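You operate a simulated robot arm through the tools that you are given. There is no shell and no other tool. Be economical: measure what you need, move in short steps, check, and stop when the job is done.

Carry out the task below with a simulated robot arm. There is one attempt and no reset: what you move stays moved.

Task
Grind the oats from the red scoop into the marked cup.
Fine: cup on the mill mat first; fill the hopper from above, fingers out of it; put the scoop back; crank till the hopper is empty.

It is judged by the outcome, as a careful person would: the job done as asked, and still so three seconds after it is handed in. It fails if anything else is knocked over, pushed out of place, dropped, spilled or broken.

Robot
A 7-joint arm with a two-finger parallel gripper, fixed in place. Base frame: the origin is at the foot of the arm, x ahead of it, y to its left, z up; the work surface is at about z = 0. Units: mm, degrees, N and s.
With the tool pointing down near the work surface it reaches from about 220 to 580 mm from the base axis. Its first joint turns from -66.0 to 66.0 degrees. Payload 2.5 kg.
The TCP is the grasp point between the finger pads, 23 mm short of the fingertips. In the tool frame z runs along the fingers and y along their closing line. Largest opening 94 mm; finger width 38, thickness 10; the body of the gripper, 54 by 96 mm, starts 39 mm behind the TCP.
Orientation is told as [roll, pitch, yaw] about the base's x, y, z axes, in that order, counted from this pose: with the fingers straight down and closing along the base's y, the tool's x points along the base's -x, its y along +y and its z along -z.

Tools
- The arm moves only by the tool apply_moves. Its argument "moves" is a list of rows, each a list of 3 entries, a list of its own where there are three numbers: the turn, a rotation vector about the tool's x, y, z in degrees, then the shift along the tool's x, y, z in mm, then the closure, from 0 (fully open) to 1 (shut). In form: [[[wx, wy, wz], [dx, dy, dz], grip], ...]. A call has 1 to 20 rows; each row shifts and turns the commanded pose from where the row before left it, along the tool's axes as they then stand. Rows are played at 5 a second. More than 50 mm and 8.6 degrees between two rows, or a gripper value outside its range, and nothing of the call is played. A pose out of reach is approached as far as the arm can. The call stops where the force on the tool passes 90 N (or 10 N more than at its start, if that is more) or the arm is blocked; 0.2 s more then pass. Each finger travels about 108 mm/s and halts on what it meets, pressing with about 27 N; the grip force reading is that of the motor and also rises with nothing between the fingers. The clock runs only during rows and for 0.2 s after the last one: add rows that do not move to give the fingers time. It gives the time, the measured TCP pose, the force on the tool (base axes), the opening and the grip force at its end, in the units of the frame above (readings bear some noise).
- Cameras (640 x 400 px; columns grow to the right, rows downward): "scene" is fixed at [123.9, -413.3, 572.9]; the picture's right is [0.84, -0.54, 0.00], its down [-0.21, -0.33, -0.92] and it looks along [0.50, 0.78, -0.39] (base axes); focal length 247 px, centre (320, 200). "wrist" rides on the gripper at [86, 16, -74] in the tool frame; the picture's right is [-0.18, 0.98, 0.00], its down [-0.58, -0.11, -0.81] and it looks along [-0.79, -0.15, 0.59] (tool axes); focal length 243 px, centre (320, 200). There is no depth. A picture from a camera that has moved, and an enlarged one, comes with that camera's place and axes in the base frame and with its lens. The place of the scene camera against the robot may be out by one fixed shift of up to 18 mm in any direction.
- snapshot(camera): a new picture of that camera. It takes no simulated time.
- close_up(camera, box): a new picture of the part [left, top, right, bottom] of that camera's present view, enlarged. It takes no simulated time.
- sign_off(): hands the job in; it is judged then, once.

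Work in short steps. Places have to be worked out from the pictures, the camera data and where the tool is seen: move nearer, look again, correct. Check each grasp and each placing, and mend what went wrong. You have 120 turns and 76 pictures in all, those below and enlarged ones among them. Open the gripper and draw the arm clear of the work before you hand the job in, unless the task says otherwise; then end with one line.

The tools are called after "Emit:" by a JSON object that holds its "api" and its "payload". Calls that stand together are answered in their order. apply_moves: Moves the arm, as the interface text tells. Its arguments: {"type":"object","properties":{"moves":{"type":"array"}},"required":["moves"]} The other tools are called the same way: snapshot (camera) takes a picture; close_up (camera, box) takes an enlarged picture of a part of a camera's view; sign_off () hands the job in.

At the start:

```text
time: 0.0
tool_pos: [368.4, 207.7, 444.0]
orientation: [0.1, 0.0, 0.0]
ft_force: [-0.1, -0.1, -0.7]
gripper_width: 94.0
grasp_force: 0.0
```

scene: 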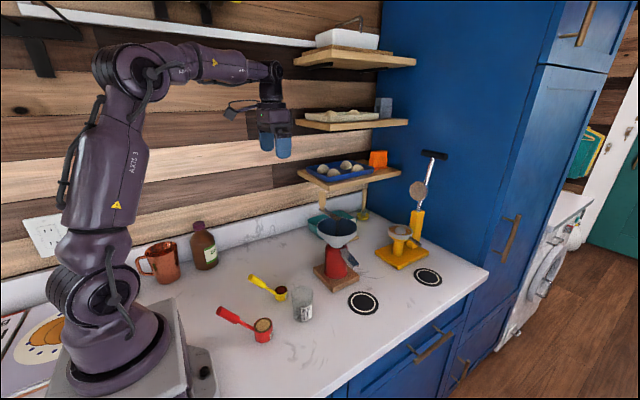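
wrist: 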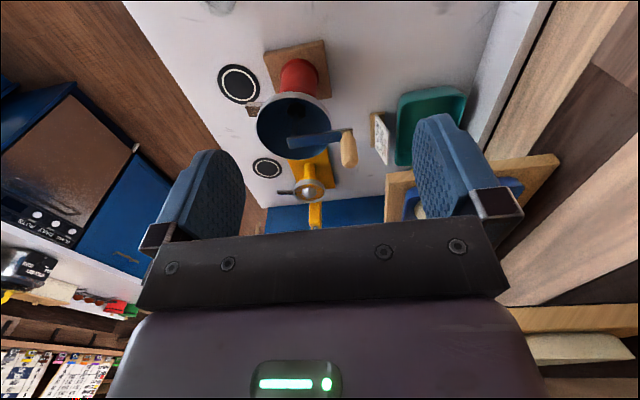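

The scene shows a red mill with a hopper, a yellow juicer-like device, a red and a yellow scoop, a glass cup and two black mats. I'll enlarge the work area to identify the details.

Emit:
{"api": "close_up", "payload": {"camera": "scene", "box": [200, 250, 330, 350]}}

Emit:
{"api": "close_up", "payload": {"camera": "scene", "box": [290, 190, 450, 320]}}

Emit:
{"api": "close_up", "payload": {"camera": "wrist", "box": [200, 20, 480, 220]}}

```text
4.00 times, centred on (265, 300) of scene
camera zoom: at [123.9, -413.3, 572.9], right [0.84, -0.54, 0.0], down [-0.21, -0.33, -0.92], along [0.5, 0.78, -0.39], focal length 986 px, centre (540, -200)
```

zoom: 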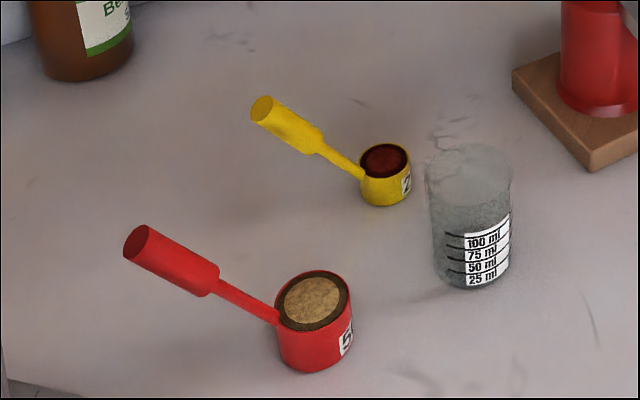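

```text
3.08 times, centred on (370, 255) of scene
camera zoom: at [123.9, -413.3, 572.9], right [0.84, -0.54, 0.0], down [-0.21, -0.33, -0.92], along [0.5, 0.78, -0.39], focal length 759 px, centre (166, 31)
```

zoom: 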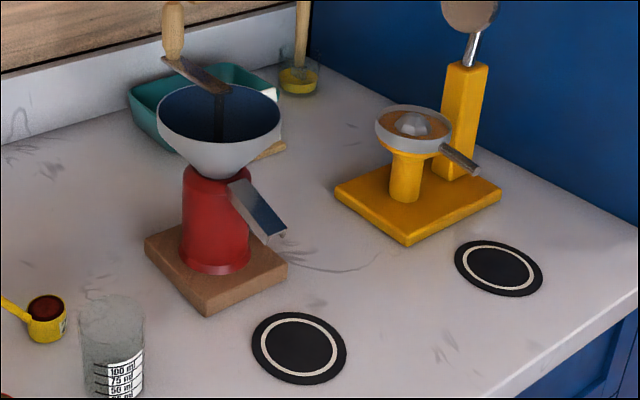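

```text
2.00 times, centred on (340, 120) of wrist
camera zoom: at [281.5, 224.1, 517.6], right [0.18, 0.98, 0.0], down [0.58, -0.11, 0.81], along [0.79, -0.15, -0.59], focal length 485 px, centre (280, 360)
```

zoom: 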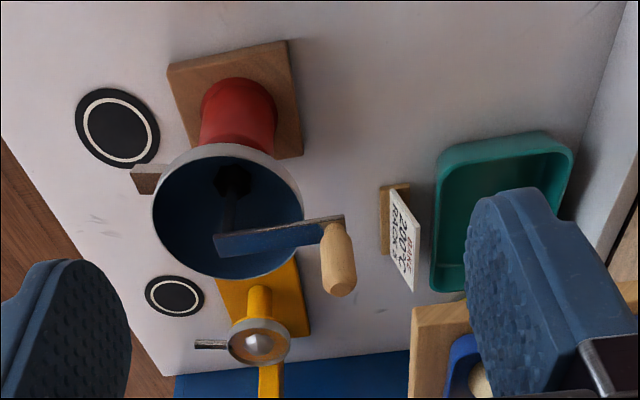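

I need accurate places from the wrist camera, so I'll move over the middle of the table and look at the cup, mill and scoops.

Emit:
{"api": "apply_moves", "payload": {"moves": [[[0, 0, 0], [20, -40, 0], 0], [[0, 0, 0], [20, -40, 20], 0], [[0, 0, 0], [20, -40, 25], 0], [[0, 0, 0], [8, -40, 25], 0]]}}

Emit:
{"api": "snapshot", "payload": {"camera": "wrist"}}

```text
refused: row 3 steps farther than a row can; nothing moved
```

```text
70 pictures are left
camera wrist: at [281.5, 224.1, 517.6], right [0.18, 0.98, 0.0], down [0.58, -0.11, 0.81], along [0.79, -0.15, -0.59], focal length 243 px, centre (320, 200)
```

wrist: 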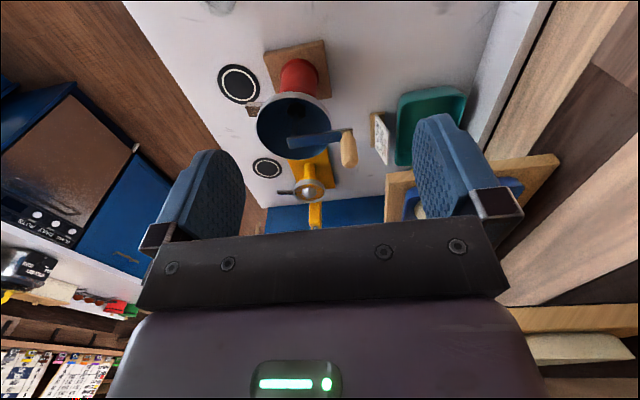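

The third row was over the step limit; I'll retry with smaller steps, all staying high above everything.

Emit:
{"api": "apply_moves", "payload": {"moves": [[[0, 0, 0], [20, -40, 0], 0], [[0, 0, 0], [20, -40, 10], 0], [[0, 0, 0], [20, -40, 15], 0], [[0, 0, 0], [8, -40, 15], 0]]}}

Emit:
{"api": "snapshot", "payload": {"camera": "wrist"}}

```text
time: 1.0
tool_pos: [300.8, 45.8, 405.0]
orientation: [0.1, 0.0, 0.1]
ft_force: [0.3, -0.4, -0.9]
gripper_width: 94.2
grasp_force: 0.1
```

```text
69 pictures are left
camera wrist: at [214.3, 62.8, 478.5], right [0.18, 0.98, 0.0], down [0.58, -0.11, 0.81], along [0.79, -0.15, -0.59], focal length 243 px, centre (320, 200)
```

wrist: 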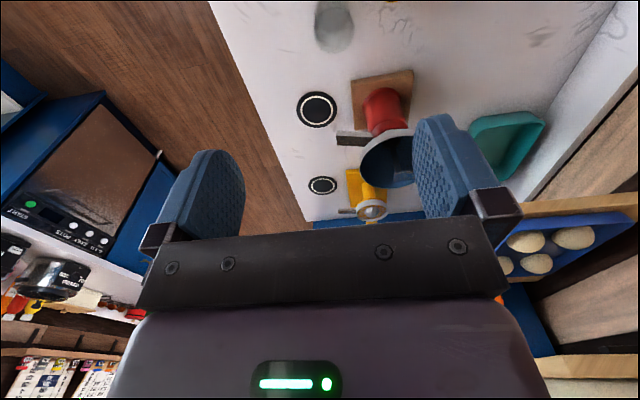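

I'll tilt the hand about 45° so that the wrist camera looks straight down at the cup and scoops.

Emit:
{"api": "apply_moves", "payload": {"moves": [[[0, 8, 0], [0, 0, 0], 0], [[0, 8, 0], [0, 0, 0], 0], [[0, 8, 0], [0, 0, 0], 0], [[0, 8, 0], [0, 0, 0], 0], [[0, 8, 0], [0, 0, 0], 0]]}}

Emit:
{"api": "snapshot", "payload": {"camera": "wrist"}}

```text
time: 2.2
tool_pos: [299.4, 47.2, 403.8]
orientation: [0.0, 40.2, 0.1]
ft_force: [0.4, 0.2, 0.6]
gripper_width: 94.1
grasp_force: 0.1
```

```text
68 pictures are left
camera wrist: at [282.1, 63.9, 515.8], right [0.14, 0.98, -0.12], down [0.96, -0.11, 0.24], along [0.22, -0.15, -0.96], focal length 243 px, centre (320, 200)
```

wrist: 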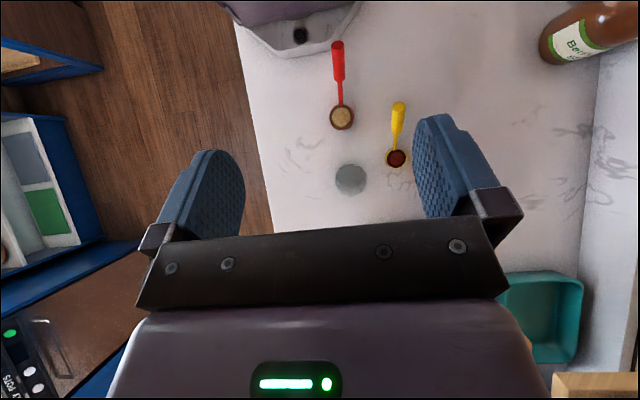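

The handle positions from the two cameras disagree, so the handles are probably tilted upward. I'll enlarge both views.

Emit:
{"api": "close_up", "payload": {"camera": "wrist", "box": [290, 20, 450, 120]}}

Emit:
{"api": "close_up", "payload": {"camera": "wrist", "box": [300, 95, 420, 205]}}

Emit:
{"api": "close_up", "payload": {"camera": "scene", "box": [206, 290, 286, 350]}}

```text
4.00 times, centred on (370, 70) of wrist
camera zoom: at [282.1, 63.9, 515.8], right [0.14, 0.98, -0.12], down [0.96, -0.11, 0.24], along [0.22, -0.15, -0.96], focal length 970 px, centre (120, 720)
```

zoom: 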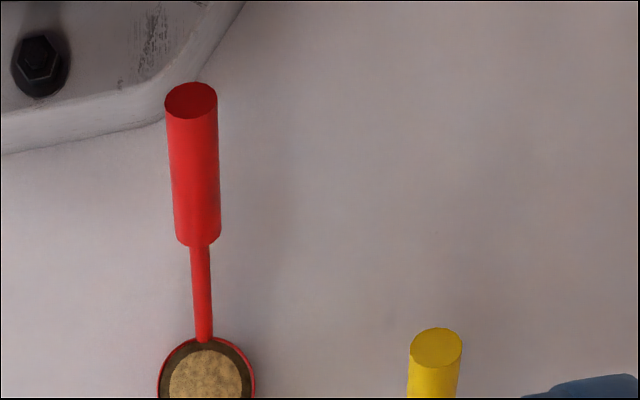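

```text
3.64 times, centred on (360, 150) of wrist
camera zoom: at [282.1, 63.9, 515.8], right [0.14, 0.98, -0.12], down [0.96, -0.11, 0.24], along [0.22, -0.15, -0.96], focal length 882 px, centre (174, 382)
```

zoom: 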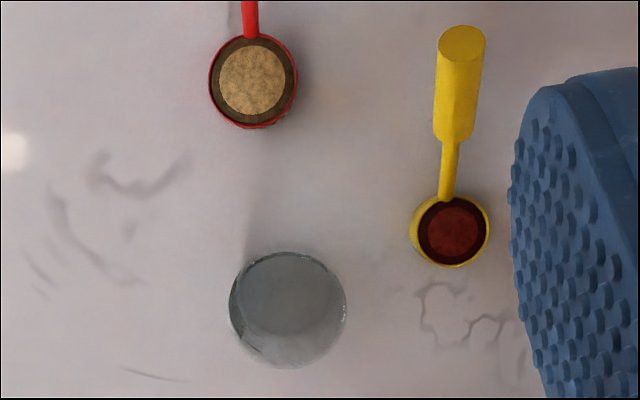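

```text
6.67 times, centred on (246, 320) of scene
camera zoom: at [123.9, -413.3, 572.9], right [0.84, -0.54, 0.0], down [-0.21, -0.33, -0.92], along [0.5, 0.78, -0.39], focal length 1644 px, centre (813, -600)
```

zoom: 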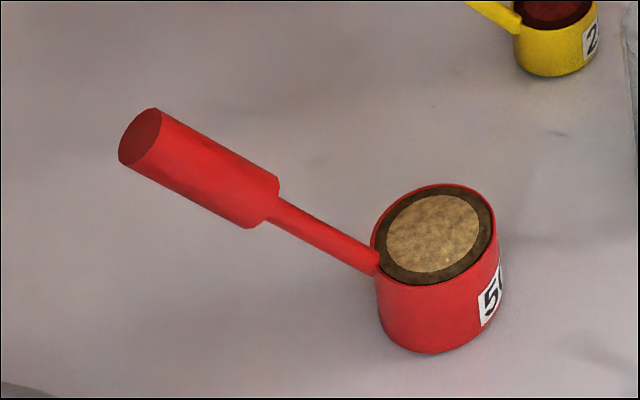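

The scoop handles rise steeply (red grip centre near (166, 59, 103)). I'll now untilt and move toward the mill to measure hopper, crank and spout.

Emit:
{"api": "apply_moves", "payload": {"moves": [[[0, -8, 0], [0, 0, 0], 0], [[0, -8, 0], [0, 0, 0], 0], [[0, -8, 0], [0, 0, 0], 0], [[0, -8, 0], [0, 0, 0], 0], [[0, -8, 0], [0, 0, 0], 0], [[0, 0, 0], [-40, 20, -10], 0], [[0, 0, 0], [-40, 20, -10], 0], [[0, 0, 0], [-20, 10, 0], 0]]}}

Emit:
{"api": "close_up", "payload": {"camera": "wrist", "box": [200, 0, 440, 200]}}

Emit:
{"api": "close_up", "payload": {"camera": "scene", "box": [300, 200, 400, 320]}}

```text
time: 4.0
tool_pos: [398.3, 96.9, 425.7]
orientation: [0.0, 0.0, 0.0]
ft_force: [-0.1, 0.2, -0.9]
gripper_width: 93.9
grasp_force: 0.1
```

```text
2.00 times, centred on (320, 100) of wrist
camera zoom: at [311.8, 113.6, 499.4], right [0.18, 0.98, 0.0], down [0.58, -0.11, 0.81], along [0.79, -0.15, -0.59], focal length 485 px, centre (320, 400)
```

zoom: 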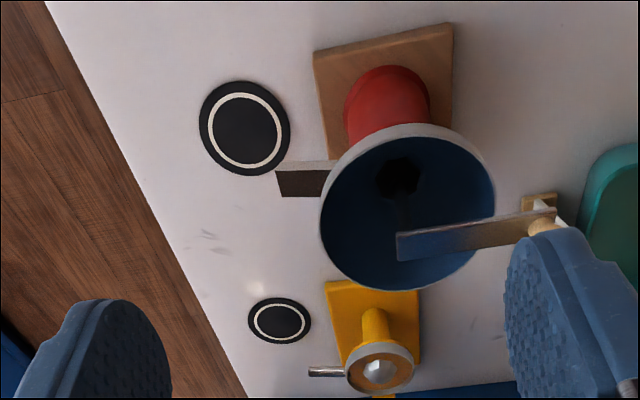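

```text
3.33 times, centred on (350, 260) of scene
camera zoom: at [123.9, -413.3, 572.9], right [0.84, -0.54, 0.0], down [-0.21, -0.33, -0.92], along [0.5, 0.78, -0.39], focal length 822 px, centre (220, 0)
```

zoom: 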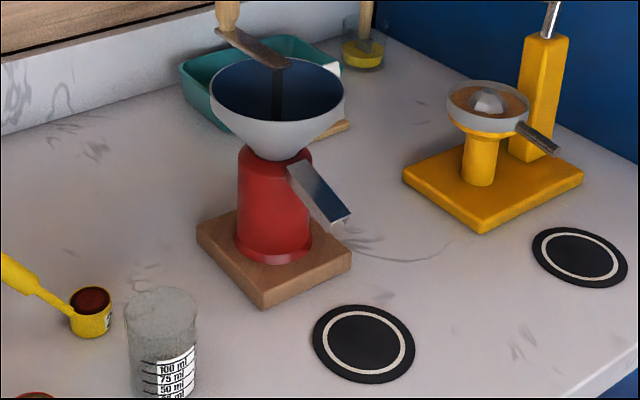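

Estimates: cup ≈ (351, 57, 85 tall), mill mat ≈ (521, −1), hopper rim centre ≈ (525, 139, 171), chute end ≈ (519, 40, 110), crank pivot ≈ (524, 136, 218), knob ≈ (516, 222). I'll turn the hand 90° so the fingers close along x, which clears the chute, and stand above the cup.

Emit:
{"api": "apply_moves", "payload": {"moves": [[[0, 0, -7.5], [10, -10, 0], 0], [[0, 0, -7.5], [10, -10, 10], 0], [[0, 0, -7.5], [10, -10, 10], 0], [[0, 0, -7.5], [10, 0, 10], 0], [[0, 0, -7.5], [0, 0, 10], 0], [[0, 0, -7.5], [0, 0, 10], 0], [[0, 0, -7.5], [0, 0, 10], 0], [[0, 0, -7.5], [0, 0, 20], 0], [[0, 0, -7.5], [0, 0, 20], 0], [[0, 0, -7.5], [0, 0, 20], 0], [[0, 0, -7.5], [0, 0, 20], 0], [[0, 0, -7.5], [0, 0, 20], 0]]}}

Emit:
{"api": "snapshot", "payload": {"camera": "wrist"}}

```text
time: 6.6
tool_pos: [365.4, 60.6, 263.8]
orientation: [0.0, 0.1, 90.2]
ft_force: [-0.5, 0.1, 0.4]
gripper_width: 93.8
grasp_force: 0.0
```

```text
62 pictures are left
camera wrist: at [349.2, -25.4, 337.1], right [-0.98, 0.18, 0.0], down [0.11, 0.58, 0.81], along [0.15, 0.79, -0.59], focal length 243 px, centre (320, 200)
```

wrist: 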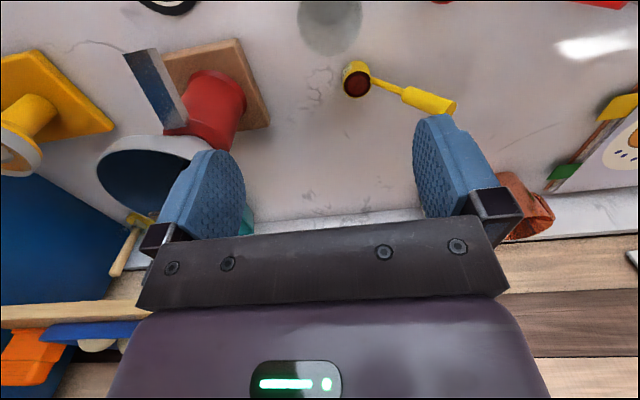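

The cup rim appears at about (354, 58). I'll centre over it and go down to just above the rim, then look again.

Emit:
{"api": "apply_moves", "payload": {"moves": [[[0, 0, 0], [2.6, 11, 20], 0], [[0, 0, 0], [0, 0, 40], 0], [[0, 0, 0], [0, 0, 40], 0], [[0, 0, 0], [0, 0, 34], 0]]}}

Emit:
{"api": "snapshot", "payload": {"camera": "wrist"}}

Emit:
{"api": "close_up", "payload": {"camera": "scene", "box": [240, 220, 370, 340]}}

```text
time: 7.6
tool_pos: [355.1, 58.5, 130.0]
orientation: [0.0, 0.0, 90.1]
ft_force: [-0.4, 0.5, 0.1]
gripper_width: 94.1
grasp_force: 0.1
```

```text
61 pictures are left
camera wrist: at [338.9, -27.5, 204.3], right [-0.98, 0.18, 0.0], down [0.11, 0.58, 0.81], along [0.15, 0.79, -0.59], focal length 243 px, centre (320, 200)
```

wrist: 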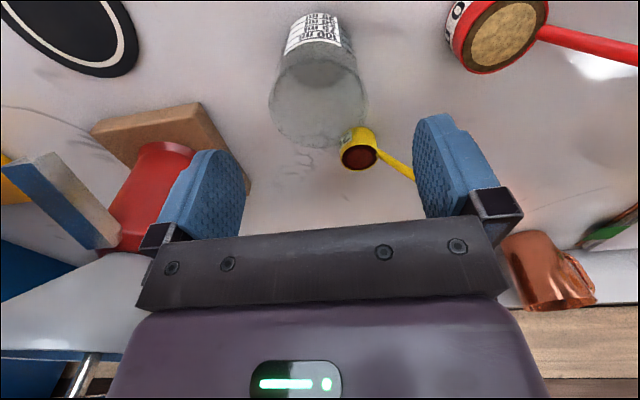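

```text
3.33 times, centred on (305, 280) of scene
camera zoom: at [123.9, -413.3, 572.9], right [0.84, -0.54, 0.0], down [-0.21, -0.33, -0.92], along [0.5, 0.78, -0.39], focal length 822 px, centre (370, -67)
```

zoom: 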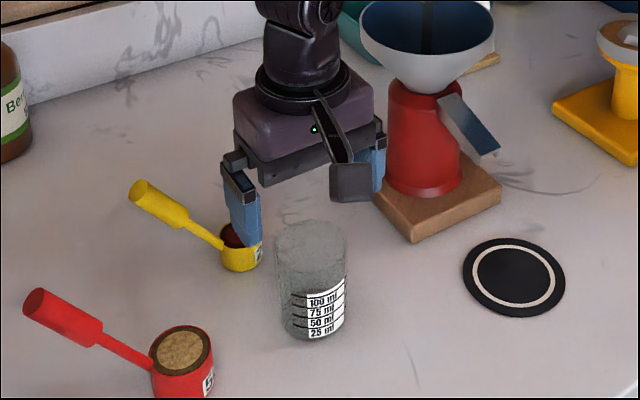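

I'll enlarge the cup in the wrist view to fix its centre along y.

Emit:
{"api": "close_up", "payload": {"camera": "wrist", "box": [240, 0, 400, 160]}}

```text
2.50 times, centred on (320, 80) of wrist
camera zoom: at [338.9, -27.5, 204.3], right [-0.98, 0.18, 0.0], down [0.11, 0.58, 0.81], along [0.15, 0.79, -0.59], focal length 606 px, centre (320, 500)
```

zoom: 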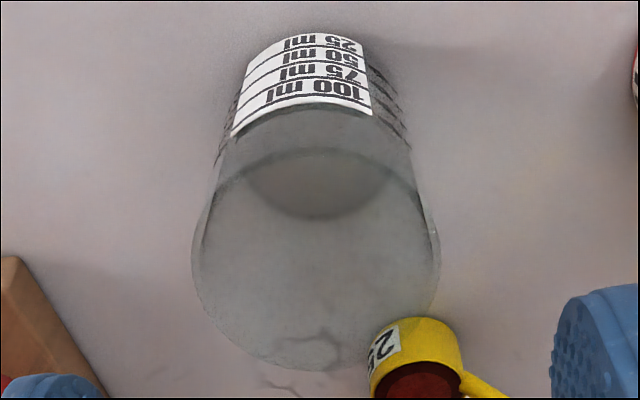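

The cup sits directly under the hand: (355, 58.5), rim about 72 high, 59 across. I'll lower to z = 48 and close.

Emit:
{"api": "apply_moves", "payload": {"moves": [[[0, 0, 0], [0, 0, 30], 0], [[0, 0, 0], [0, 0, 30], 0], [[0, 0, 0], [0, 0, 22], 0], [[0, 0, 0], [0, 0, 0], 0], [[0, 0, 0], [0, 0, 0], 0.3], [[0, 0, 0], [0, 0, 0], 0.6], [[0, 0, 0], [0, 0, 0], 1], [[0, 0, 0], [0, 0, 0], 1]]}}

Emit:
{"api": "close_up", "payload": {"camera": "scene", "box": [240, 220, 370, 340]}}

```text
time: 9.4
tool_pos: [353.0, 56.8, 48.6]
orientation: [0.0, 0.1, 90.0]
ft_force: [0.7, 0.0, -0.8]
gripper_width: 57.6
grasp_force: 27.4
```

```text
3.33 times, centred on (305, 280) of scene
camera zoom: at [123.9, -413.3, 572.9], right [0.84, -0.54, 0.0], down [-0.21, -0.33, -0.92], along [0.5, 0.78, -0.39], focal length 822 px, centre (370, -67)
```

zoom: 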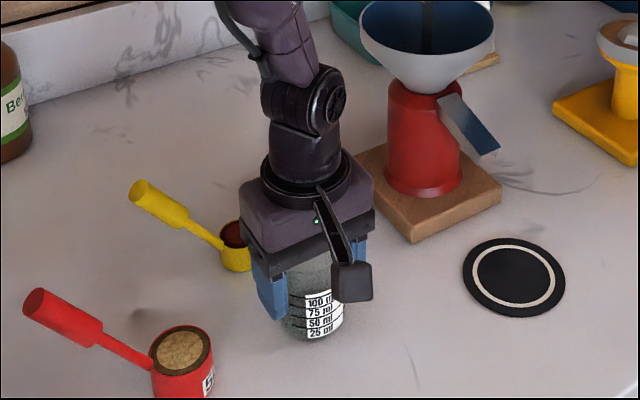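

The cup is held (57.6 mm). I'll lift it 25 mm and move on a path along y ≈ −40 to short of the mat, clear of the mill block and chute.

Emit:
{"api": "apply_moves", "payload": {"moves": [[[0, 0, 0], [0, 0, -25], 1], [[0, 0, 0], [40, -10, 0], 1], [[0, 0, 0], [40, -20, 0], 1], [[0, 0, 0], [17, -40, 0], 1], [[0, 0, 0], [0, -40, 0], 1], [[0, 0, 0], [0, 0, 0], 1]]}}

Emit:
{"api": "snapshot", "payload": {"camera": "wrist"}}

Emit:
{"api": "snapshot", "payload": {"camera": "scene"}}

```text
time: 10.8
tool_pos: [463.3, -40.8, 72.1]
orientation: [0.0, 0.0, 90.1]
ft_force: [-0.6, -0.4, 0.6]
gripper_width: 0.0
grasp_force: 27.2
```

```text
57 pictures are left
camera wrist: at [447.9, -127.3, 145.8], right [-0.98, 0.18, 0.0], down [0.11, 0.58, 0.81], along [0.15, 0.79, -0.59], focal length 243 px, centre (320, 200)
```

wrist: 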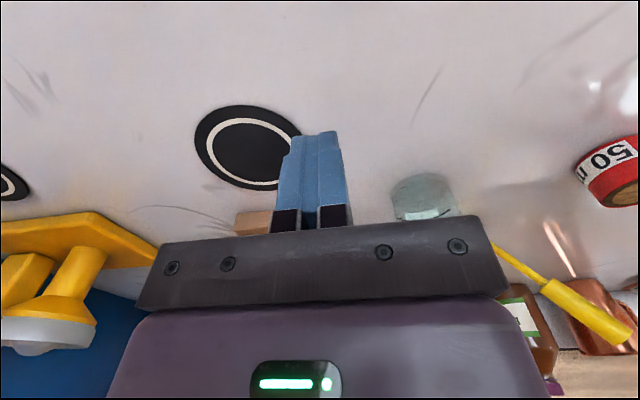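

```text
56 pictures are left
```

scene: 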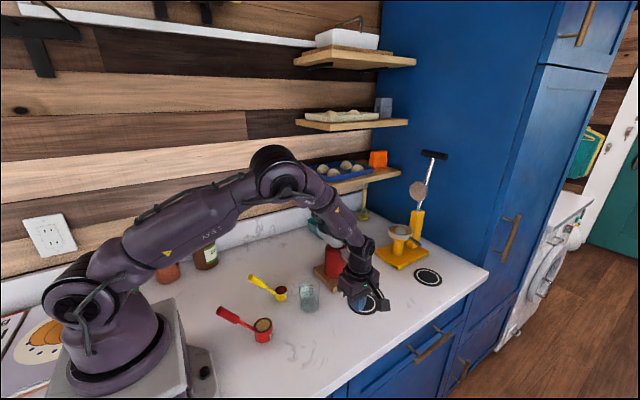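

The cup slipped out during the sideways move, but it still looks upright. I'll raise the hand, go back over the cup and look; next time I'll move much more slowly.

Emit:
{"api": "apply_moves", "payload": {"moves": [[[0, 0, 0], [0, 0, -40], 1], [[0, 0, 0], [0, 0, -30], 1], [[0, 0, 0], [-30, 30, 0], 0.5], [[0, 0, 0], [-30, 30, 0], 0], [[0, 0, 0], [0, 30, 0], 0]]}}

Emit:
{"api": "snapshot", "payload": {"camera": "wrist"}}

Emit:
{"api": "close_up", "payload": {"camera": "scene", "box": [270, 250, 350, 320]}}

```text
time: 12.0
tool_pos: [373.9, 19.8, 143.8]
orientation: [0.0, 0.0, 89.9]
ft_force: [-0.3, 0.0, -0.8]
gripper_width: 94.1
grasp_force: 0.1
```

```text
55 pictures are left
camera wrist: at [358.1, -66.4, 216.7], right [-0.98, 0.18, 0.0], down [0.11, 0.58, 0.81], along [0.15, 0.79, -0.59], focal length 243 px, centre (320, 200)
```

wrist: 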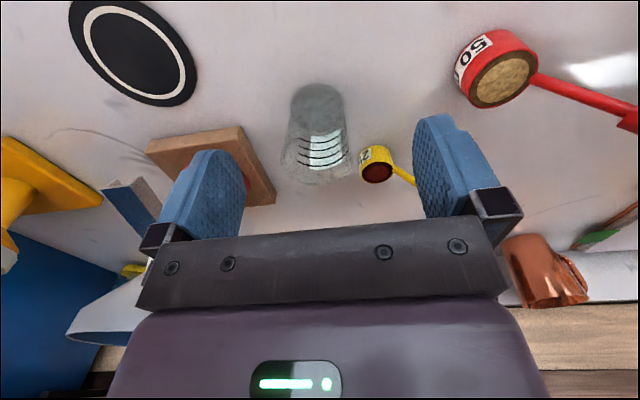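

```text
5.71 times, centred on (310, 285) of scene
camera zoom: at [123.9, -413.3, 572.9], right [0.84, -0.54, 0.0], down [-0.21, -0.33, -0.92], along [0.5, 0.78, -0.39], focal length 1409 px, centre (377, -286)
```

zoom: 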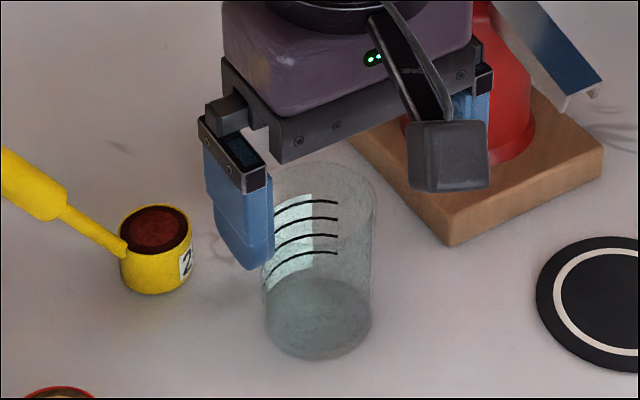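

The cup is upright but moved to about (386, 70). I'll enlarge it in the wrist view for an exact centre.

Emit:
{"api": "close_up", "payload": {"camera": "wrist", "box": [240, 60, 400, 200]}}

```text
2.86 times, centred on (320, 130) of wrist
camera zoom: at [358.1, -66.4, 216.7], right [-0.98, 0.18, 0.0], down [0.11, 0.58, 0.81], along [0.15, 0.79, -0.59], focal length 693 px, centre (320, 400)
```

zoom: 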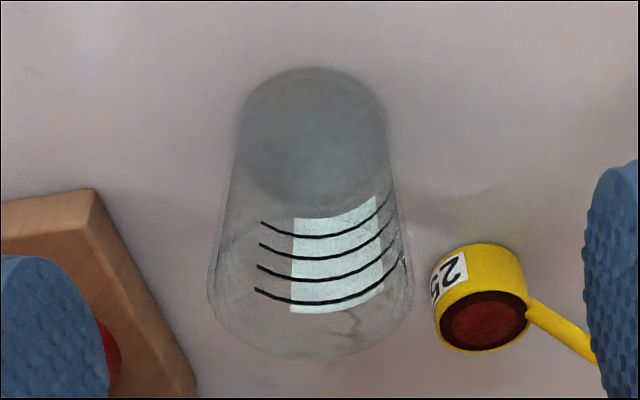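

Cup centre ≈ (387, 75). I'll move over it, descend to z = 44, close, and then lift only 8 mm slowly to check the hold.

Emit:
{"api": "apply_moves", "payload": {"moves": [[[0, 0, 0], [-30, -7, 0], 0], [[0, 0, 0], [-25, -6, 0], 0], [[0, 0, 0], [0, 0, 30], 0], [[0, 0, 0], [0, 0, 30], 0], [[0, 0, 0], [0, 0, 30], 0], [[0, 0, 0], [0, 0, 10], 0], [[0, 0, 0], [0, 0, 0], 0.2], [[0, 0, 0], [0, 0, 0], 0.3], [[0, 0, 0], [0, 0, 0], 0.4], [[0, 0, 0], [0, 0, 0], 0.5], [[0, 0, 0], [0, 0, 0], 1], [[0, 0, 0], [0, 0, 0], 1], [[0, 0, 0], [0, 0, 0], 1]]}}

Emit:
{"api": "snapshot", "payload": {"camera": "wrist"}}

```text
time: 14.8
tool_pos: [387.1, 77.0, 43.0]
orientation: [0.1, 0.0, 90.1]
ft_force: [0.2, 0.1, 0.6]
gripper_width: 58.0
grasp_force: 27.2
```

```text
52 pictures are left
camera wrist: at [370.8, -8.7, 115.7], right [-0.98, 0.18, 0.0], down [0.11, 0.58, 0.81], along [0.15, 0.79, -0.59], focal length 243 px, centre (320, 200)
```

wrist: 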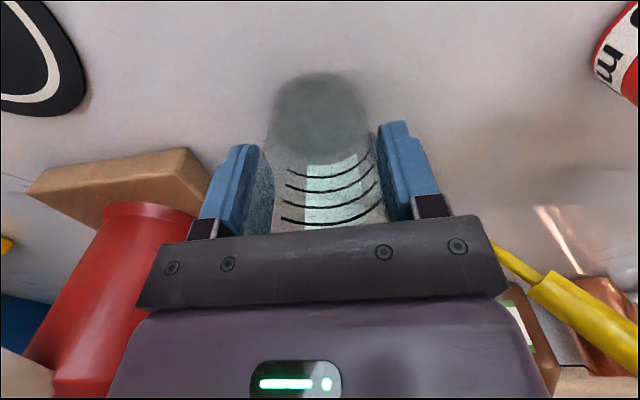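

The grip reads 58 mm. I'll lift gently by 10 mm and check that the cup follows.

Emit:
{"api": "apply_moves", "payload": {"moves": [[[0, 0, 0], [0, 0, -2], 1], [[0, 0, 0], [0, 0, -2], 1], [[0, 0, 0], [0, 0, -3], 1], [[0, 0, 0], [0, 0, -3], 1], [[0, 0, 0], [0, 0, 0], 1]]}}

Emit:
{"api": "snapshot", "payload": {"camera": "wrist"}}

```text
time: 16.0
tool_pos: [386.9, 76.8, 52.9]
orientation: [0.0, 0.0, 90.0]
ft_force: [0.3, -0.1, -1.0]
gripper_width: 57.8
grasp_force: 26.6
```

```text
51 pictures are left
camera wrist: at [371.1, -9.6, 126.6], right [-0.98, 0.18, 0.0], down [0.11, 0.58, 0.81], along [0.15, 0.79, -0.59], focal length 243 px, centre (320, 200)
```

wrist: 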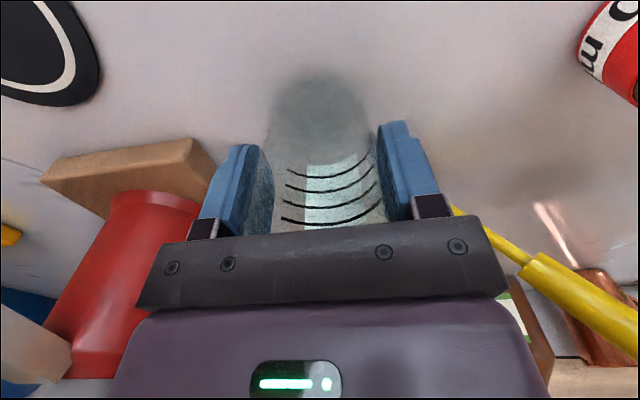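

The cup follows. I'll carry it slowly, first toward −y and then toward the mat.

Emit:
{"api": "apply_moves", "payload": {"moves": [[[0, 0, 0], [3, 0, -1], 1], [[0, 0, 0], [6, 0, -1], 1], [[0, 0, 0], [8, 0, -1], 1], [[0, 0, 0], [10, 0, -1], 1], [[0, 0, 0], [10, 0, 0], 1], [[0, 0, 0], [10, 0, 0], 1], [[0, 0, 0], [10, 0, 0], 1], [[0, 0, 0], [10, 0, 0], 1], [[0, 0, 0], [8, 0, 0], 1], [[0, 0, 0], [6, 0, 0], 1], [[0, 0, 0], [3, 0, 0], 1], [[0, 0, 0], [0, 0, 0], 1]]}}

Emit:
{"api": "snapshot", "payload": {"camera": "wrist"}}

```text
time: 18.6
tool_pos: [387.1, -7.2, 56.9]
orientation: [0.0, 0.0, 90.1]
ft_force: [-0.9, 1.0, 0.2]
gripper_width: 58.1
grasp_force: 27.2
```

```text
50 pictures are left
camera wrist: at [370.9, -93.6, 130.2], right [-0.98, 0.18, 0.0], down [0.11, 0.58, 0.81], along [0.15, 0.79, -0.59], focal length 243 px, centre (320, 200)
```

wrist: 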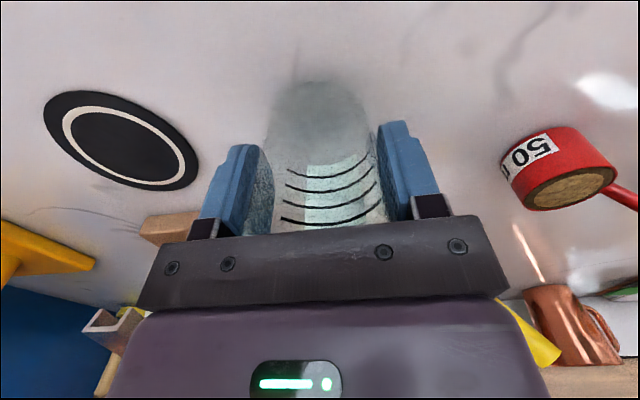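

Still held. I'll carry on along +x to above the mat, slowly.

Emit:
{"api": "apply_moves", "payload": {"moves": [[[0, 0, 0], [0, -3, 0], 1], [[0, 0, 0], [0, -6, 0], 1], [[0, 0, 0], [0, -10, 0], 1], [[0, 0, 0], [0, -10, 0], 1], [[0, 0, 0], [0, -10, 0], 1], [[0, 0, 0], [0, -10, 0], 1], [[0, 0, 0], [0, -10, 0], 1], [[0, 0, 0], [0, -10, 0], 1], [[0, 0, 0], [0, -10, 0], 1], [[0, 0, 0], [0, -10, 0], 1], [[0, 0, 0], [0, -10, 0], 1], [[0, 0, 0], [0, -10, 0], 1], [[0, 0, 0], [0, -10, 0], 1], [[0, 0, 0], [0, -9, 0], 1], [[0, 0, 0], [0, -4, 0], 1], [[0, 0, 0], [0, -2, 0], 1], [[0, 0, 0], [0, 0, 0], 1]]}}

Emit:
{"api": "snapshot", "payload": {"camera": "wrist"}}

Emit:
{"api": "close_up", "payload": {"camera": "scene", "box": [300, 220, 430, 330]}}

```text
time: 22.2
tool_pos: [522.0, -10.9, 56.6]
orientation: [0.1, 0.3, 89.9]
ft_force: [-13.9, -24.3, 2.2]
gripper_width: 57.9
grasp_force: 26.7
```

```text
49 pictures are left
camera wrist: at [505.0, -96.2, 130.2], right [-0.98, 0.19, 0.0], down [0.11, 0.59, 0.8], along [0.15, 0.79, -0.6], focal length 243 px, centre (320, 200)
```

wrist: 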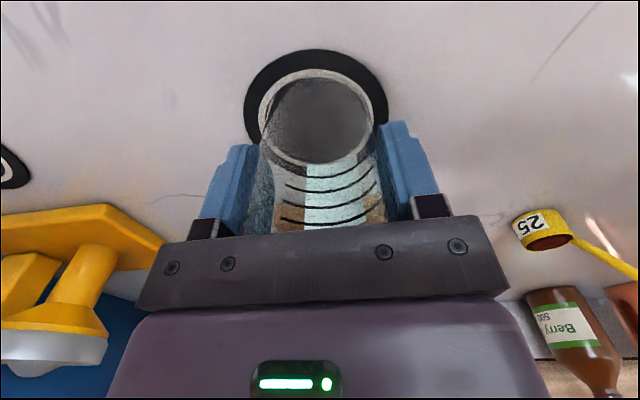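

```text
3.64 times, centred on (365, 275) of scene
camera zoom: at [123.8, -413.3, 572.9], right [0.84, -0.54, 0.0], down [-0.21, -0.33, -0.92], along [0.5, 0.78, -0.39], focal length 897 px, centre (156, -73)
```

zoom: 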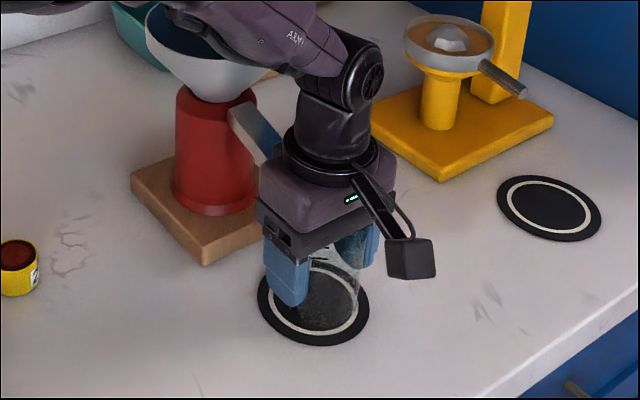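

The force reading (−14, −24 N) shows the hand touching the chute. The cup is over the mat (cup ≈ (521, −9), mat ≈ (520, −2)), so I back off a few mm in −y at once.

Emit:
{"api": "apply_moves", "payload": {"moves": [[[0, 0, 0], [3, 0, 0], 1], [[0, 0, 0], [4, 0, 0], 1], [[0, 0, 0], [0, 0, 0], 1]]}}

Emit:
{"api": "close_up", "payload": {"camera": "scene", "box": [310, 220, 400, 300]}}

```text
time: 23.0
tool_pos: [521.6, -13.4, 58.1]
orientation: [-0.1, -0.2, 90.0]
ft_force: [0.3, 0.5, -0.9]
gripper_width: 57.9
grasp_force: 26.8
```

```text
5.00 times, centred on (355, 260) of scene
camera zoom: at [123.9, -413.3, 572.9], right [0.84, -0.54, 0.0], down [-0.21, -0.33, -0.92], along [0.5, 0.78, -0.39], focal length 1233 px, centre (145, -100)
```

zoom: 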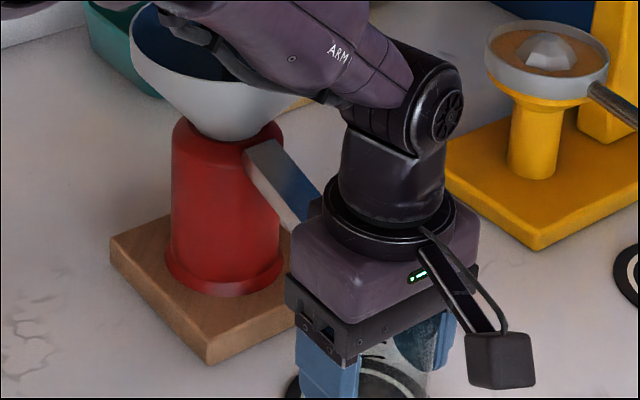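

Free of contact now. I'll lower in small steps, watching the force, as the cup base is about 14 mm up.

Emit:
{"api": "apply_moves", "payload": {"moves": [[[0, 0, 0], [0, 0, 2], 1], [[0, 0, 0], [0, 0, 2], 1], [[0, 0, 0], [0, 0, 2], 1], [[0, 0, 0], [0, 0, 1], 1]]}}

```text
time: 24.0
tool_pos: [520.7, -15.3, 50.6]
orientation: [0.0, 0.1, 90.2]
ft_force: [-0.1, 0.0, -0.8]
gripper_width: 58.0
grasp_force: 26.9
```

No contact; continuing down the remaining few millimetres.

Emit:
{"api": "apply_moves", "payload": {"moves": [[[0, 0, 0], [0, 0, 2], 1], [[0, 0, 0], [0, 0, 2], 1], [[0, 0, 0], [0, 0, 1], 1], [[0, 0, 0], [0, 0, 0], 1]]}}

Emit:
{"api": "snapshot", "payload": {"camera": "wrist"}}

```text
time: 25.0
tool_pos: [520.7, -13.9, 44.0]
orientation: [0.0, 0.0, 90.1]
ft_force: [0.0, 0.2, -0.4]
gripper_width: 58.1
grasp_force: 26.5
```

```text
46 pictures are left
camera wrist: at [504.7, -100.9, 118.5], right [-0.98, 0.18, 0.0], down [0.11, 0.58, 0.81], along [0.15, 0.79, -0.59], focal length 243 px, centre (320, 200)
```

wrist: 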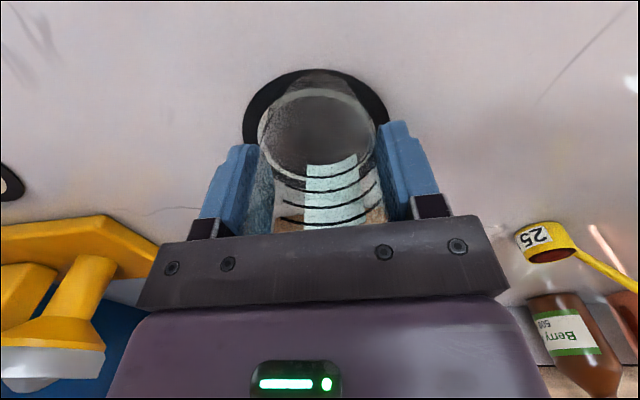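

The cup base is practically down, but about 12 mm toward the −y side of the mat because of the chute. I'll touch down the last mm and release; then nudge it centrally with closed fingers from the −y side.

Emit:
{"api": "apply_moves", "payload": {"moves": [[[0, 0, 0], [0, 0, 1], 1], [[0, 0, 0], [0, 0, 0.5], 1], [[0, 0, 0], [0, 0, 0], 0.3], [[0, 0, 0], [0, 0, 0], 0], [[0, 0, 0], [0, 0, 0], 0]]}}

Emit:
{"api": "snapshot", "payload": {"camera": "wrist"}}

```text
time: 26.2
tool_pos: [520.9, -15.1, 43.5]
orientation: [0.0, 0.0, 90.0]
ft_force: [0.2, -0.6, 0.3]
gripper_width: 93.8
grasp_force: 0.0
```

```text
45 pictures are left
camera wrist: at [504.9, -101.3, 117.0], right [-0.98, 0.18, 0.0], down [0.11, 0.58, 0.81], along [0.15, 0.79, -0.59], focal length 243 px, centre (320, 200)
```

wrist: 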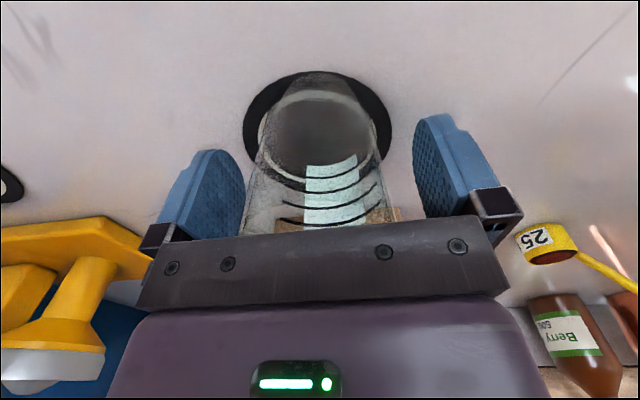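

The cup is released upright. I'll slide the hand back in −y with open fingers (palm above the rim), then close and look before nudging.

Emit:
{"api": "apply_moves", "payload": {"moves": [[[0, 0, 0], [5, 0, -4], 0], [[0, 0, 0], [15, 0, -2], 0], [[0, 0, 0], [20, 0, 0], 0], [[0, 0, 0], [25, 0, 0], 0], [[0, 0, 0], [0, 0, 0], 1], [[0, 0, 0], [0, 0, 0], 1], [[0, 0, 0], [0, 0, 7], 1], [[0, 0, 0], [0, 0, 7], 1]]}}

Emit:
{"api": "snapshot", "payload": {"camera": "wrist"}}

Emit:
{"api": "close_up", "payload": {"camera": "scene", "box": [310, 210, 410, 330]}}

```text
time: 28.0
tool_pos: [522.8, -79.9, 35.5]
orientation: [-0.1, 0.0, 90.0]
ft_force: [0.6, -0.5, -0.1]
gripper_width: 0.1
grasp_force: 26.9
```

```text
44 pictures are left
camera wrist: at [505.6, -165.7, 108.5], right [-0.98, 0.18, 0.0], down [0.11, 0.58, 0.81], along [0.15, 0.79, -0.59], focal length 243 px, centre (320, 200)
```

wrist: 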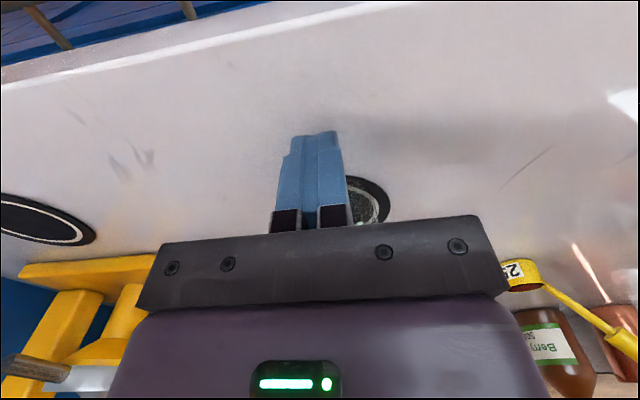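

```text
3.33 times, centred on (360, 270) of scene
camera zoom: at [123.9, -413.3, 572.9], right [0.84, -0.54, 0.0], down [-0.21, -0.33, -0.92], along [0.5, 0.78, -0.39], focal length 822 px, centre (187, -33)
```

zoom: 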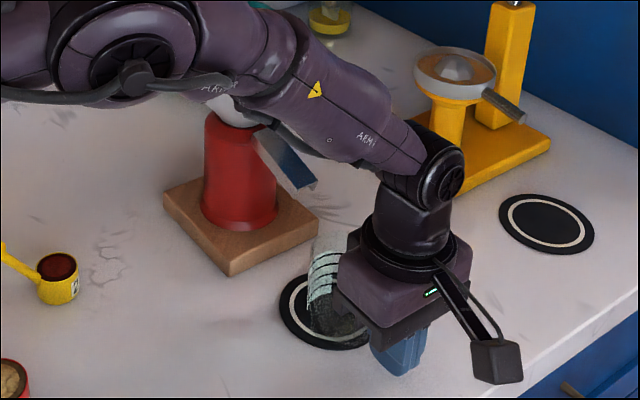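

I'll nudge: contact expected near TCP y ≈ −61, pushing slowly to y ≈ −50 first, then check.

Emit:
{"api": "apply_moves", "payload": {"moves": [[[0, 0, 0], [-6, 0, 0], 1], [[0, 0, 0], [-6, 0, 0], 1], [[0, 0, 0], [-4, 0, 0], 1], [[0, 0, 0], [-2, 0, 0], 1], [[0, 0, 0], [-2, 0, 0], 1], [[0, 0, 0], [-2, 0, 0], 1], [[0, 0, 0], [-2, 0, 0], 1], [[0, 0, 0], [-2, 0, 0], 1], [[0, 0, 0], [-2, 0, 0], 1], [[0, 0, 0], [-2, 0, 0], 1], [[0, 0, 0], [0, 0, 0], 1]]}}

Emit:
{"api": "close_up", "payload": {"camera": "scene", "box": [310, 210, 410, 330]}}

```text
time: 30.4
tool_pos: [523.0, -51.0, 37.9]
orientation: [-0.3, 0.1, 90.0]
ft_force: [2.4, -17.5, 22.6]
gripper_width: 0.0
grasp_force: 27.2
```

```text
3.33 times, centred on (360, 270) of scene
camera zoom: at [123.7, -413.3, 572.9], right [0.84, -0.54, 0.0], down [-0.21, -0.33, -0.92], along [0.5, 0.78, -0.39], focal length 822 px, centre (187, -33)
```

zoom: 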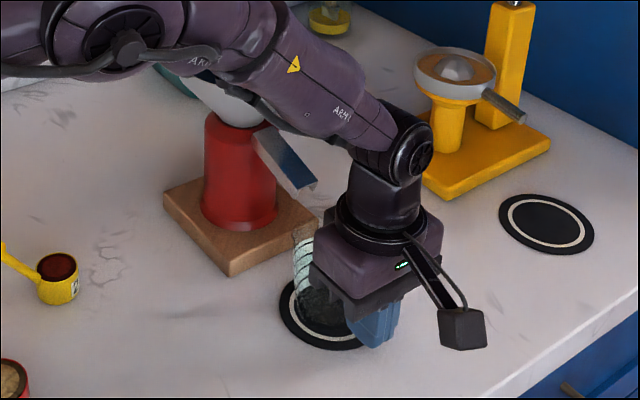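

There's 22 N up and 17 N back: the palm is probably resting on the cup rim (rim ≈ 75). I'll raise 10 mm right away, keeping the y place, and re-check.

Emit:
{"api": "apply_moves", "payload": {"moves": [[[0, 0, 0], [0, 0, -4], 1], [[0, 0, 0], [0, 0, -4], 1], [[0, 0, 0], [0, 0, -4], 1], [[0, 0, 0], [0, 0, 0], 1]]}}

Emit:
{"api": "close_up", "payload": {"camera": "scene", "box": [310, 210, 410, 330]}}

```text
time: 31.4
tool_pos: [520.5, -50.1, 47.2]
orientation: [0.1, 0.0, 90.1]
ft_force: [-0.3, -0.3, -0.4]
gripper_width: 0.2
grasp_force: 27.2
```

```text
3.33 times, centred on (360, 270) of scene
camera zoom: at [123.9, -413.3, 572.9], right [0.84, -0.54, 0.0], down [-0.21, -0.33, -0.92], along [0.5, 0.78, -0.39], focal length 822 px, centre (187, -33)
```

zoom: 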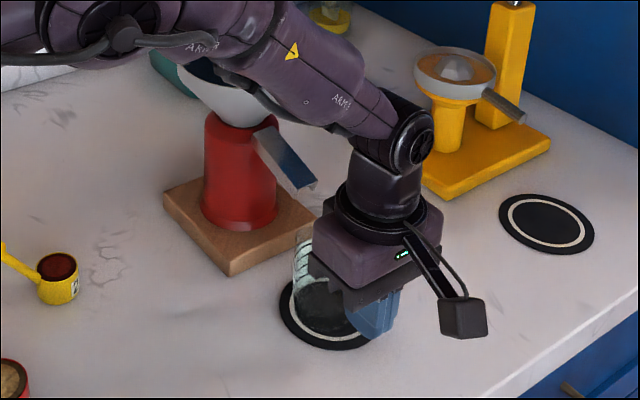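

Clear of contact. I'll back away and rise so I can see the cup on the mat.

Emit:
{"api": "apply_moves", "payload": {"moves": [[[0, 0, 0], [15, 0, 0], 1], [[0, 0, 0], [30, 0, 0], 1], [[0, 0, 0], [10, 0, -40], 1], [[0, 0, 0], [0, 0, -40], 1], [[0, 0, 0], [0, 30, -30], 0], [[0, 0, 0], [0, 40, 0], 0]]}}

Emit:
{"api": "close_up", "payload": {"camera": "scene", "box": [310, 210, 410, 330]}}

Emit:
{"api": "snapshot", "payload": {"camera": "wrist"}}

```text
time: 32.8
tool_pos: [450.3, -106.0, 158.5]
orientation: [0.0, 0.0, 90.1]
ft_force: [-0.5, -0.7, -0.7]
gripper_width: 94.1
grasp_force: 0.1
```

```text
3.33 times, centred on (360, 270) of scene
camera zoom: at [123.9, -413.3, 572.9], right [0.84, -0.54, 0.0], down [-0.21, -0.33, -0.92], along [0.5, 0.78, -0.39], focal length 822 px, centre (187, -33)
```

zoom: 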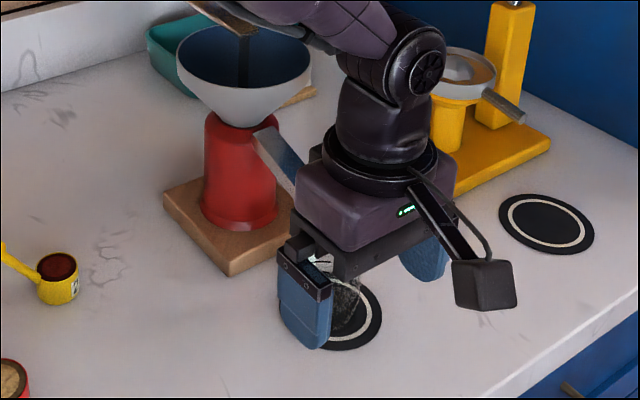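

```text
39 pictures are left
camera wrist: at [434.4, -192.0, 232.0], right [-0.98, 0.18, 0.0], down [0.11, 0.58, 0.81], along [0.15, 0.79, -0.59], focal length 243 px, centre (320, 200)
```

wrist: 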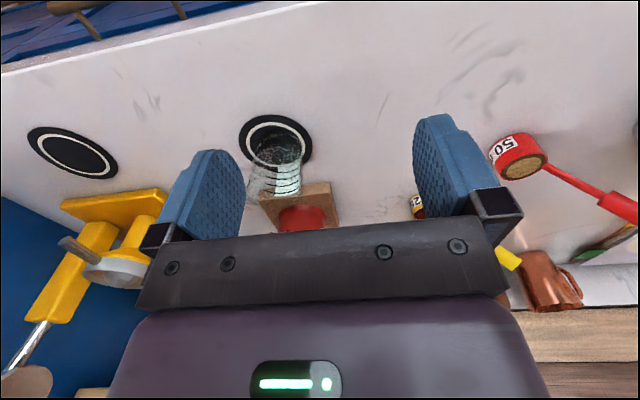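

I'll enlarge the cup on the mat in this wrist view.

Emit:
{"api": "close_up", "payload": {"camera": "wrist", "box": [225, 100, 345, 220]}}

```text
3.33 times, centred on (285, 160) of wrist
camera zoom: at [434.4, -192.0, 232.0], right [-0.98, 0.18, 0.0], down [0.11, 0.58, 0.81], along [0.15, 0.79, -0.59], focal length 809 px, centre (437, 333)
```

zoom: 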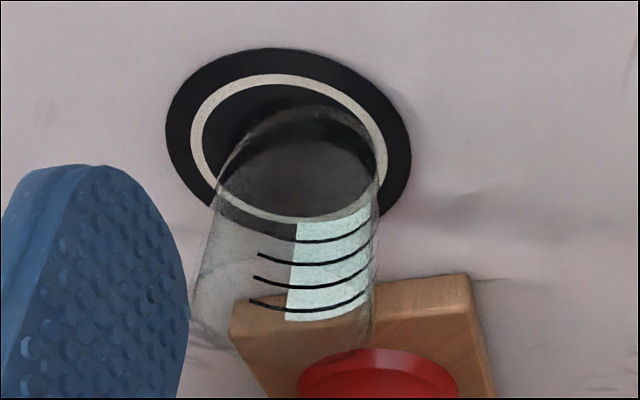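

The cup stands on the mat, about 8 mm toward the chute from the mat centre – right where it should catch. Next the scoop: I plan to grip its upright handle from the −y side, tilted 35° down, so it can later be tipped with the hand outside the hopper. First I go to a free place and turn the hand.

Emit:
{"api": "apply_moves", "payload": {"moves": [[[0, 0, 0], [0, 20, -40], 0], [[0, 0, 0], [0, 20, -40], 0], [[0, 0, 0], [-20, 30, -30], 0], [[0, 0, 0], [-10, 40, -20], 0], [[0, 0, 0], [-10, 40, -20], 0], [[0, 0, 8.5], [0, 0, 0], 0], [[0, 0, 8.5], [0, 0, 0], 0], [[0, 0, 8.5], [0, 0, 0], 0], [[0, 0, 8.5], [0, 0, 0], 0], [[0, 0, 8.5], [0, 0, 0], 0], [[0, 0, 8.5], [0, 0, 0], 0], [[0, 0, 8.5], [0, 0, 0], 0], [[0, 0, 8.5], [0, 0, 0], 0], [[0, 0, 8.5], [0, 0, 0], 0], [[0, 0, 8.5], [0, 0, 0], 0], [[0, 0, 8.5], [0, 0, 0], 0], [[0, 0, 8.5], [0, 0, 0], 0], [[0, 0, 8.5], [0, 0, 0], 0], [[0, 0, 8.5], [0, 0, 0], 0]]}}

Emit:
{"api": "apply_moves", "payload": {"moves": [[[0, 0, 8.5], [0, 0, 0], 0], [[0, 0, 8.5], [0, 0, 0], 0], [[0, 0, 8.5], [0, 0, 0], 0], [[-4.51, 6.44, 0], [0, 0, 0], 0], [[-4.51, 6.44, 0], [0, 0, 0], 0], [[-4.51, 6.44, 0], [0, 0, 0], 0], [[-4.51, 6.44, 0], [0, 0, 0], 0], [[-4.51, 6.44, 0], [0, 0, 0], 0], [[-4.51, 6.44, 0], [0, 0, 0], 0], [[-4.51, 6.44, 0], [0, 0, 0], 0], [[0, 0, 0], [0, 0, 0], 0]]}}

```text
time: 36.8
tool_pos: [301.8, -65.2, 307.4]
orientation: [0.0, 0.1, -29.1]
ft_force: [-0.9, -0.2, 0.2]
gripper_width: 93.8
grasp_force: 0.0
```

```text
time: 39.2
tool_pos: [301.1, -65.1, 307.7]
orientation: [39.6, 42.3, -38.6]
ft_force: [0.7, -0.9, 0.1]
gripper_width: 93.7
grasp_force: 0.1
```

The turn works. I'll move to a stand-off point 100 mm behind the red handle along the approach line, about (166, −23, 160), and check that the arm really gets there.

Emit:
{"api": "apply_moves", "payload": {"moves": [[[0, 0, 0], [0, -27.7, 19.8], 0], [[0, 0, 0], [0, -27.7, 19.8], 0], [[0, 0, 0], [0, -27.7, 19.8], 0], [[0, 0, 0], [0, -27.7, 19.8], 0], [[0, 0, 0], [0, -27.7, 19.8], 0], [[0, 0, 0], [-2, -27.7, 19.8], 0], [[0, 0, 0], [0, 0, 0], 0]]}}

Emit:
{"api": "snapshot", "payload": {"camera": "wrist"}}

Emit:
{"api": "snapshot", "payload": {"camera": "scene"}}

```text
time: 40.8
tool_pos: [165.6, -25.7, 158.8]
orientation: [39.4, 42.2, -38.7]
ft_force: [0.7, 0.2, -0.8]
gripper_width: 93.9
grasp_force: 0.1
```

```text
37 pictures are left
camera wrist: at [129.3, -40.5, 266.8], right [0.91, 0.24, 0.34], down [0.25, -0.97, 0.02], along [0.33, 0.07, -0.94], focal length 243 px, centre (320, 200)
```

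wrist: 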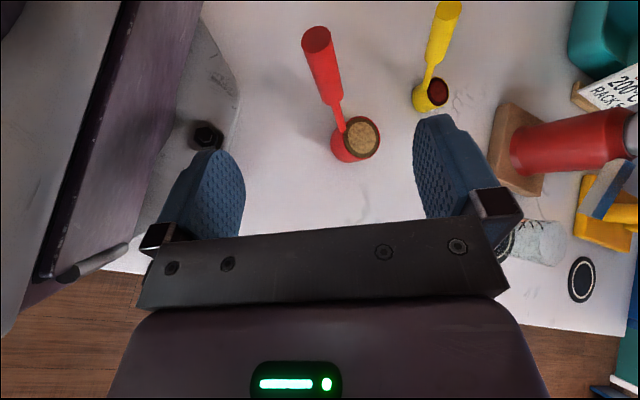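

```text
36 pictures are left
```

scene: 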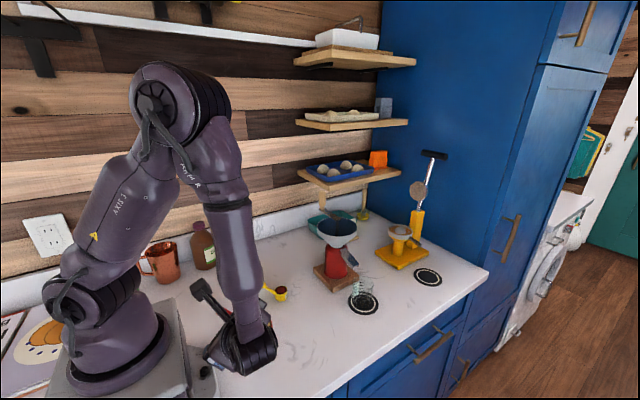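

The arm reaches it well, and the refined handle axis runs from its end (151, 61, 131) down toward the bowl; grip point ≈ (167.5, 59, 106). I'll narrow the opening to about 64 mm, advance 65 mm along the approach and check.

Emit:
{"api": "apply_moves", "payload": {"moves": [[[0, 0, 0], [3.3, 4.7, 5], 0.32], [[0, 0, 0], [0, 0, 15], 0.32], [[0, 0, 0], [0, 0, 15], 0.32], [[0, 0, 0], [0, 0, 15], 0.32], [[0, 0, 0], [0, 0, 15], 0.32], [[0, 0, 0], [0, 0, 0], 0.32]]}}

Emit:
{"api": "snapshot", "payload": {"camera": "wrist"}}

```text
time: 42.2
tool_pos: [170.2, 29.1, 124.6]
orientation: [39.4, 42.3, -38.7]
ft_force: [0.5, -1.0, 0.2]
gripper_width: 64.0
grasp_force: 0.0
out of reach, approached as far as the arm can: row 5
```

```text
35 pictures are left
camera wrist: at [134.2, 14.3, 232.3], right [0.91, 0.25, 0.34], down [0.25, -0.97, 0.02], along [0.33, 0.07, -0.94], focal length 243 px, centre (320, 200)
```

wrist: 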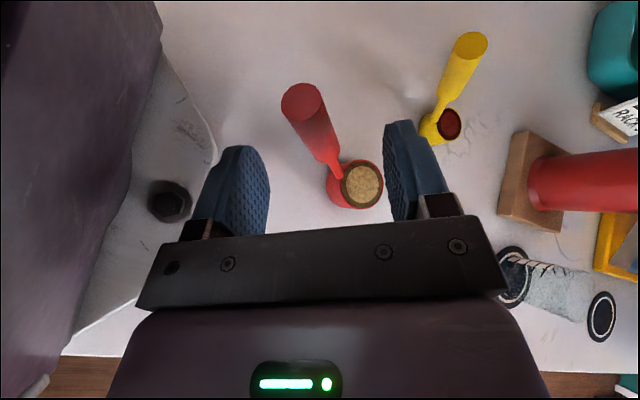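

The arm ran out of fold 36 mm short. A more level hand puts the wrist farther from the shoulder, so I'll back off 65 mm, and tip the hand up to about 12° below level.

Emit:
{"api": "apply_moves", "payload": {"moves": [[[0, 0, 0], [0, 0, -20], 0.32], [[0, 0, 0], [0, 0, -25], 0.32], [[0, 0, 0], [0, 0, -20], 0.32], [[-4.51, 6.44, 0], [0, 0, 0], 0.32], [[-4.51, 6.44, 0], [0, 0, 0], 0.32], [[-4.51, 6.44, 0], [0, 0, 0], 0.32], [[0, 0, 0], [0, 0, 0], 0.32]]}}

```text
time: 43.8
tool_pos: [169.9, -23.4, 162.7]
orientation: [70.8, 53.4, -15.0]
ft_force: [0.3, 0.3, 0.8]
gripper_width: 63.9
grasp_force: 0.0
```

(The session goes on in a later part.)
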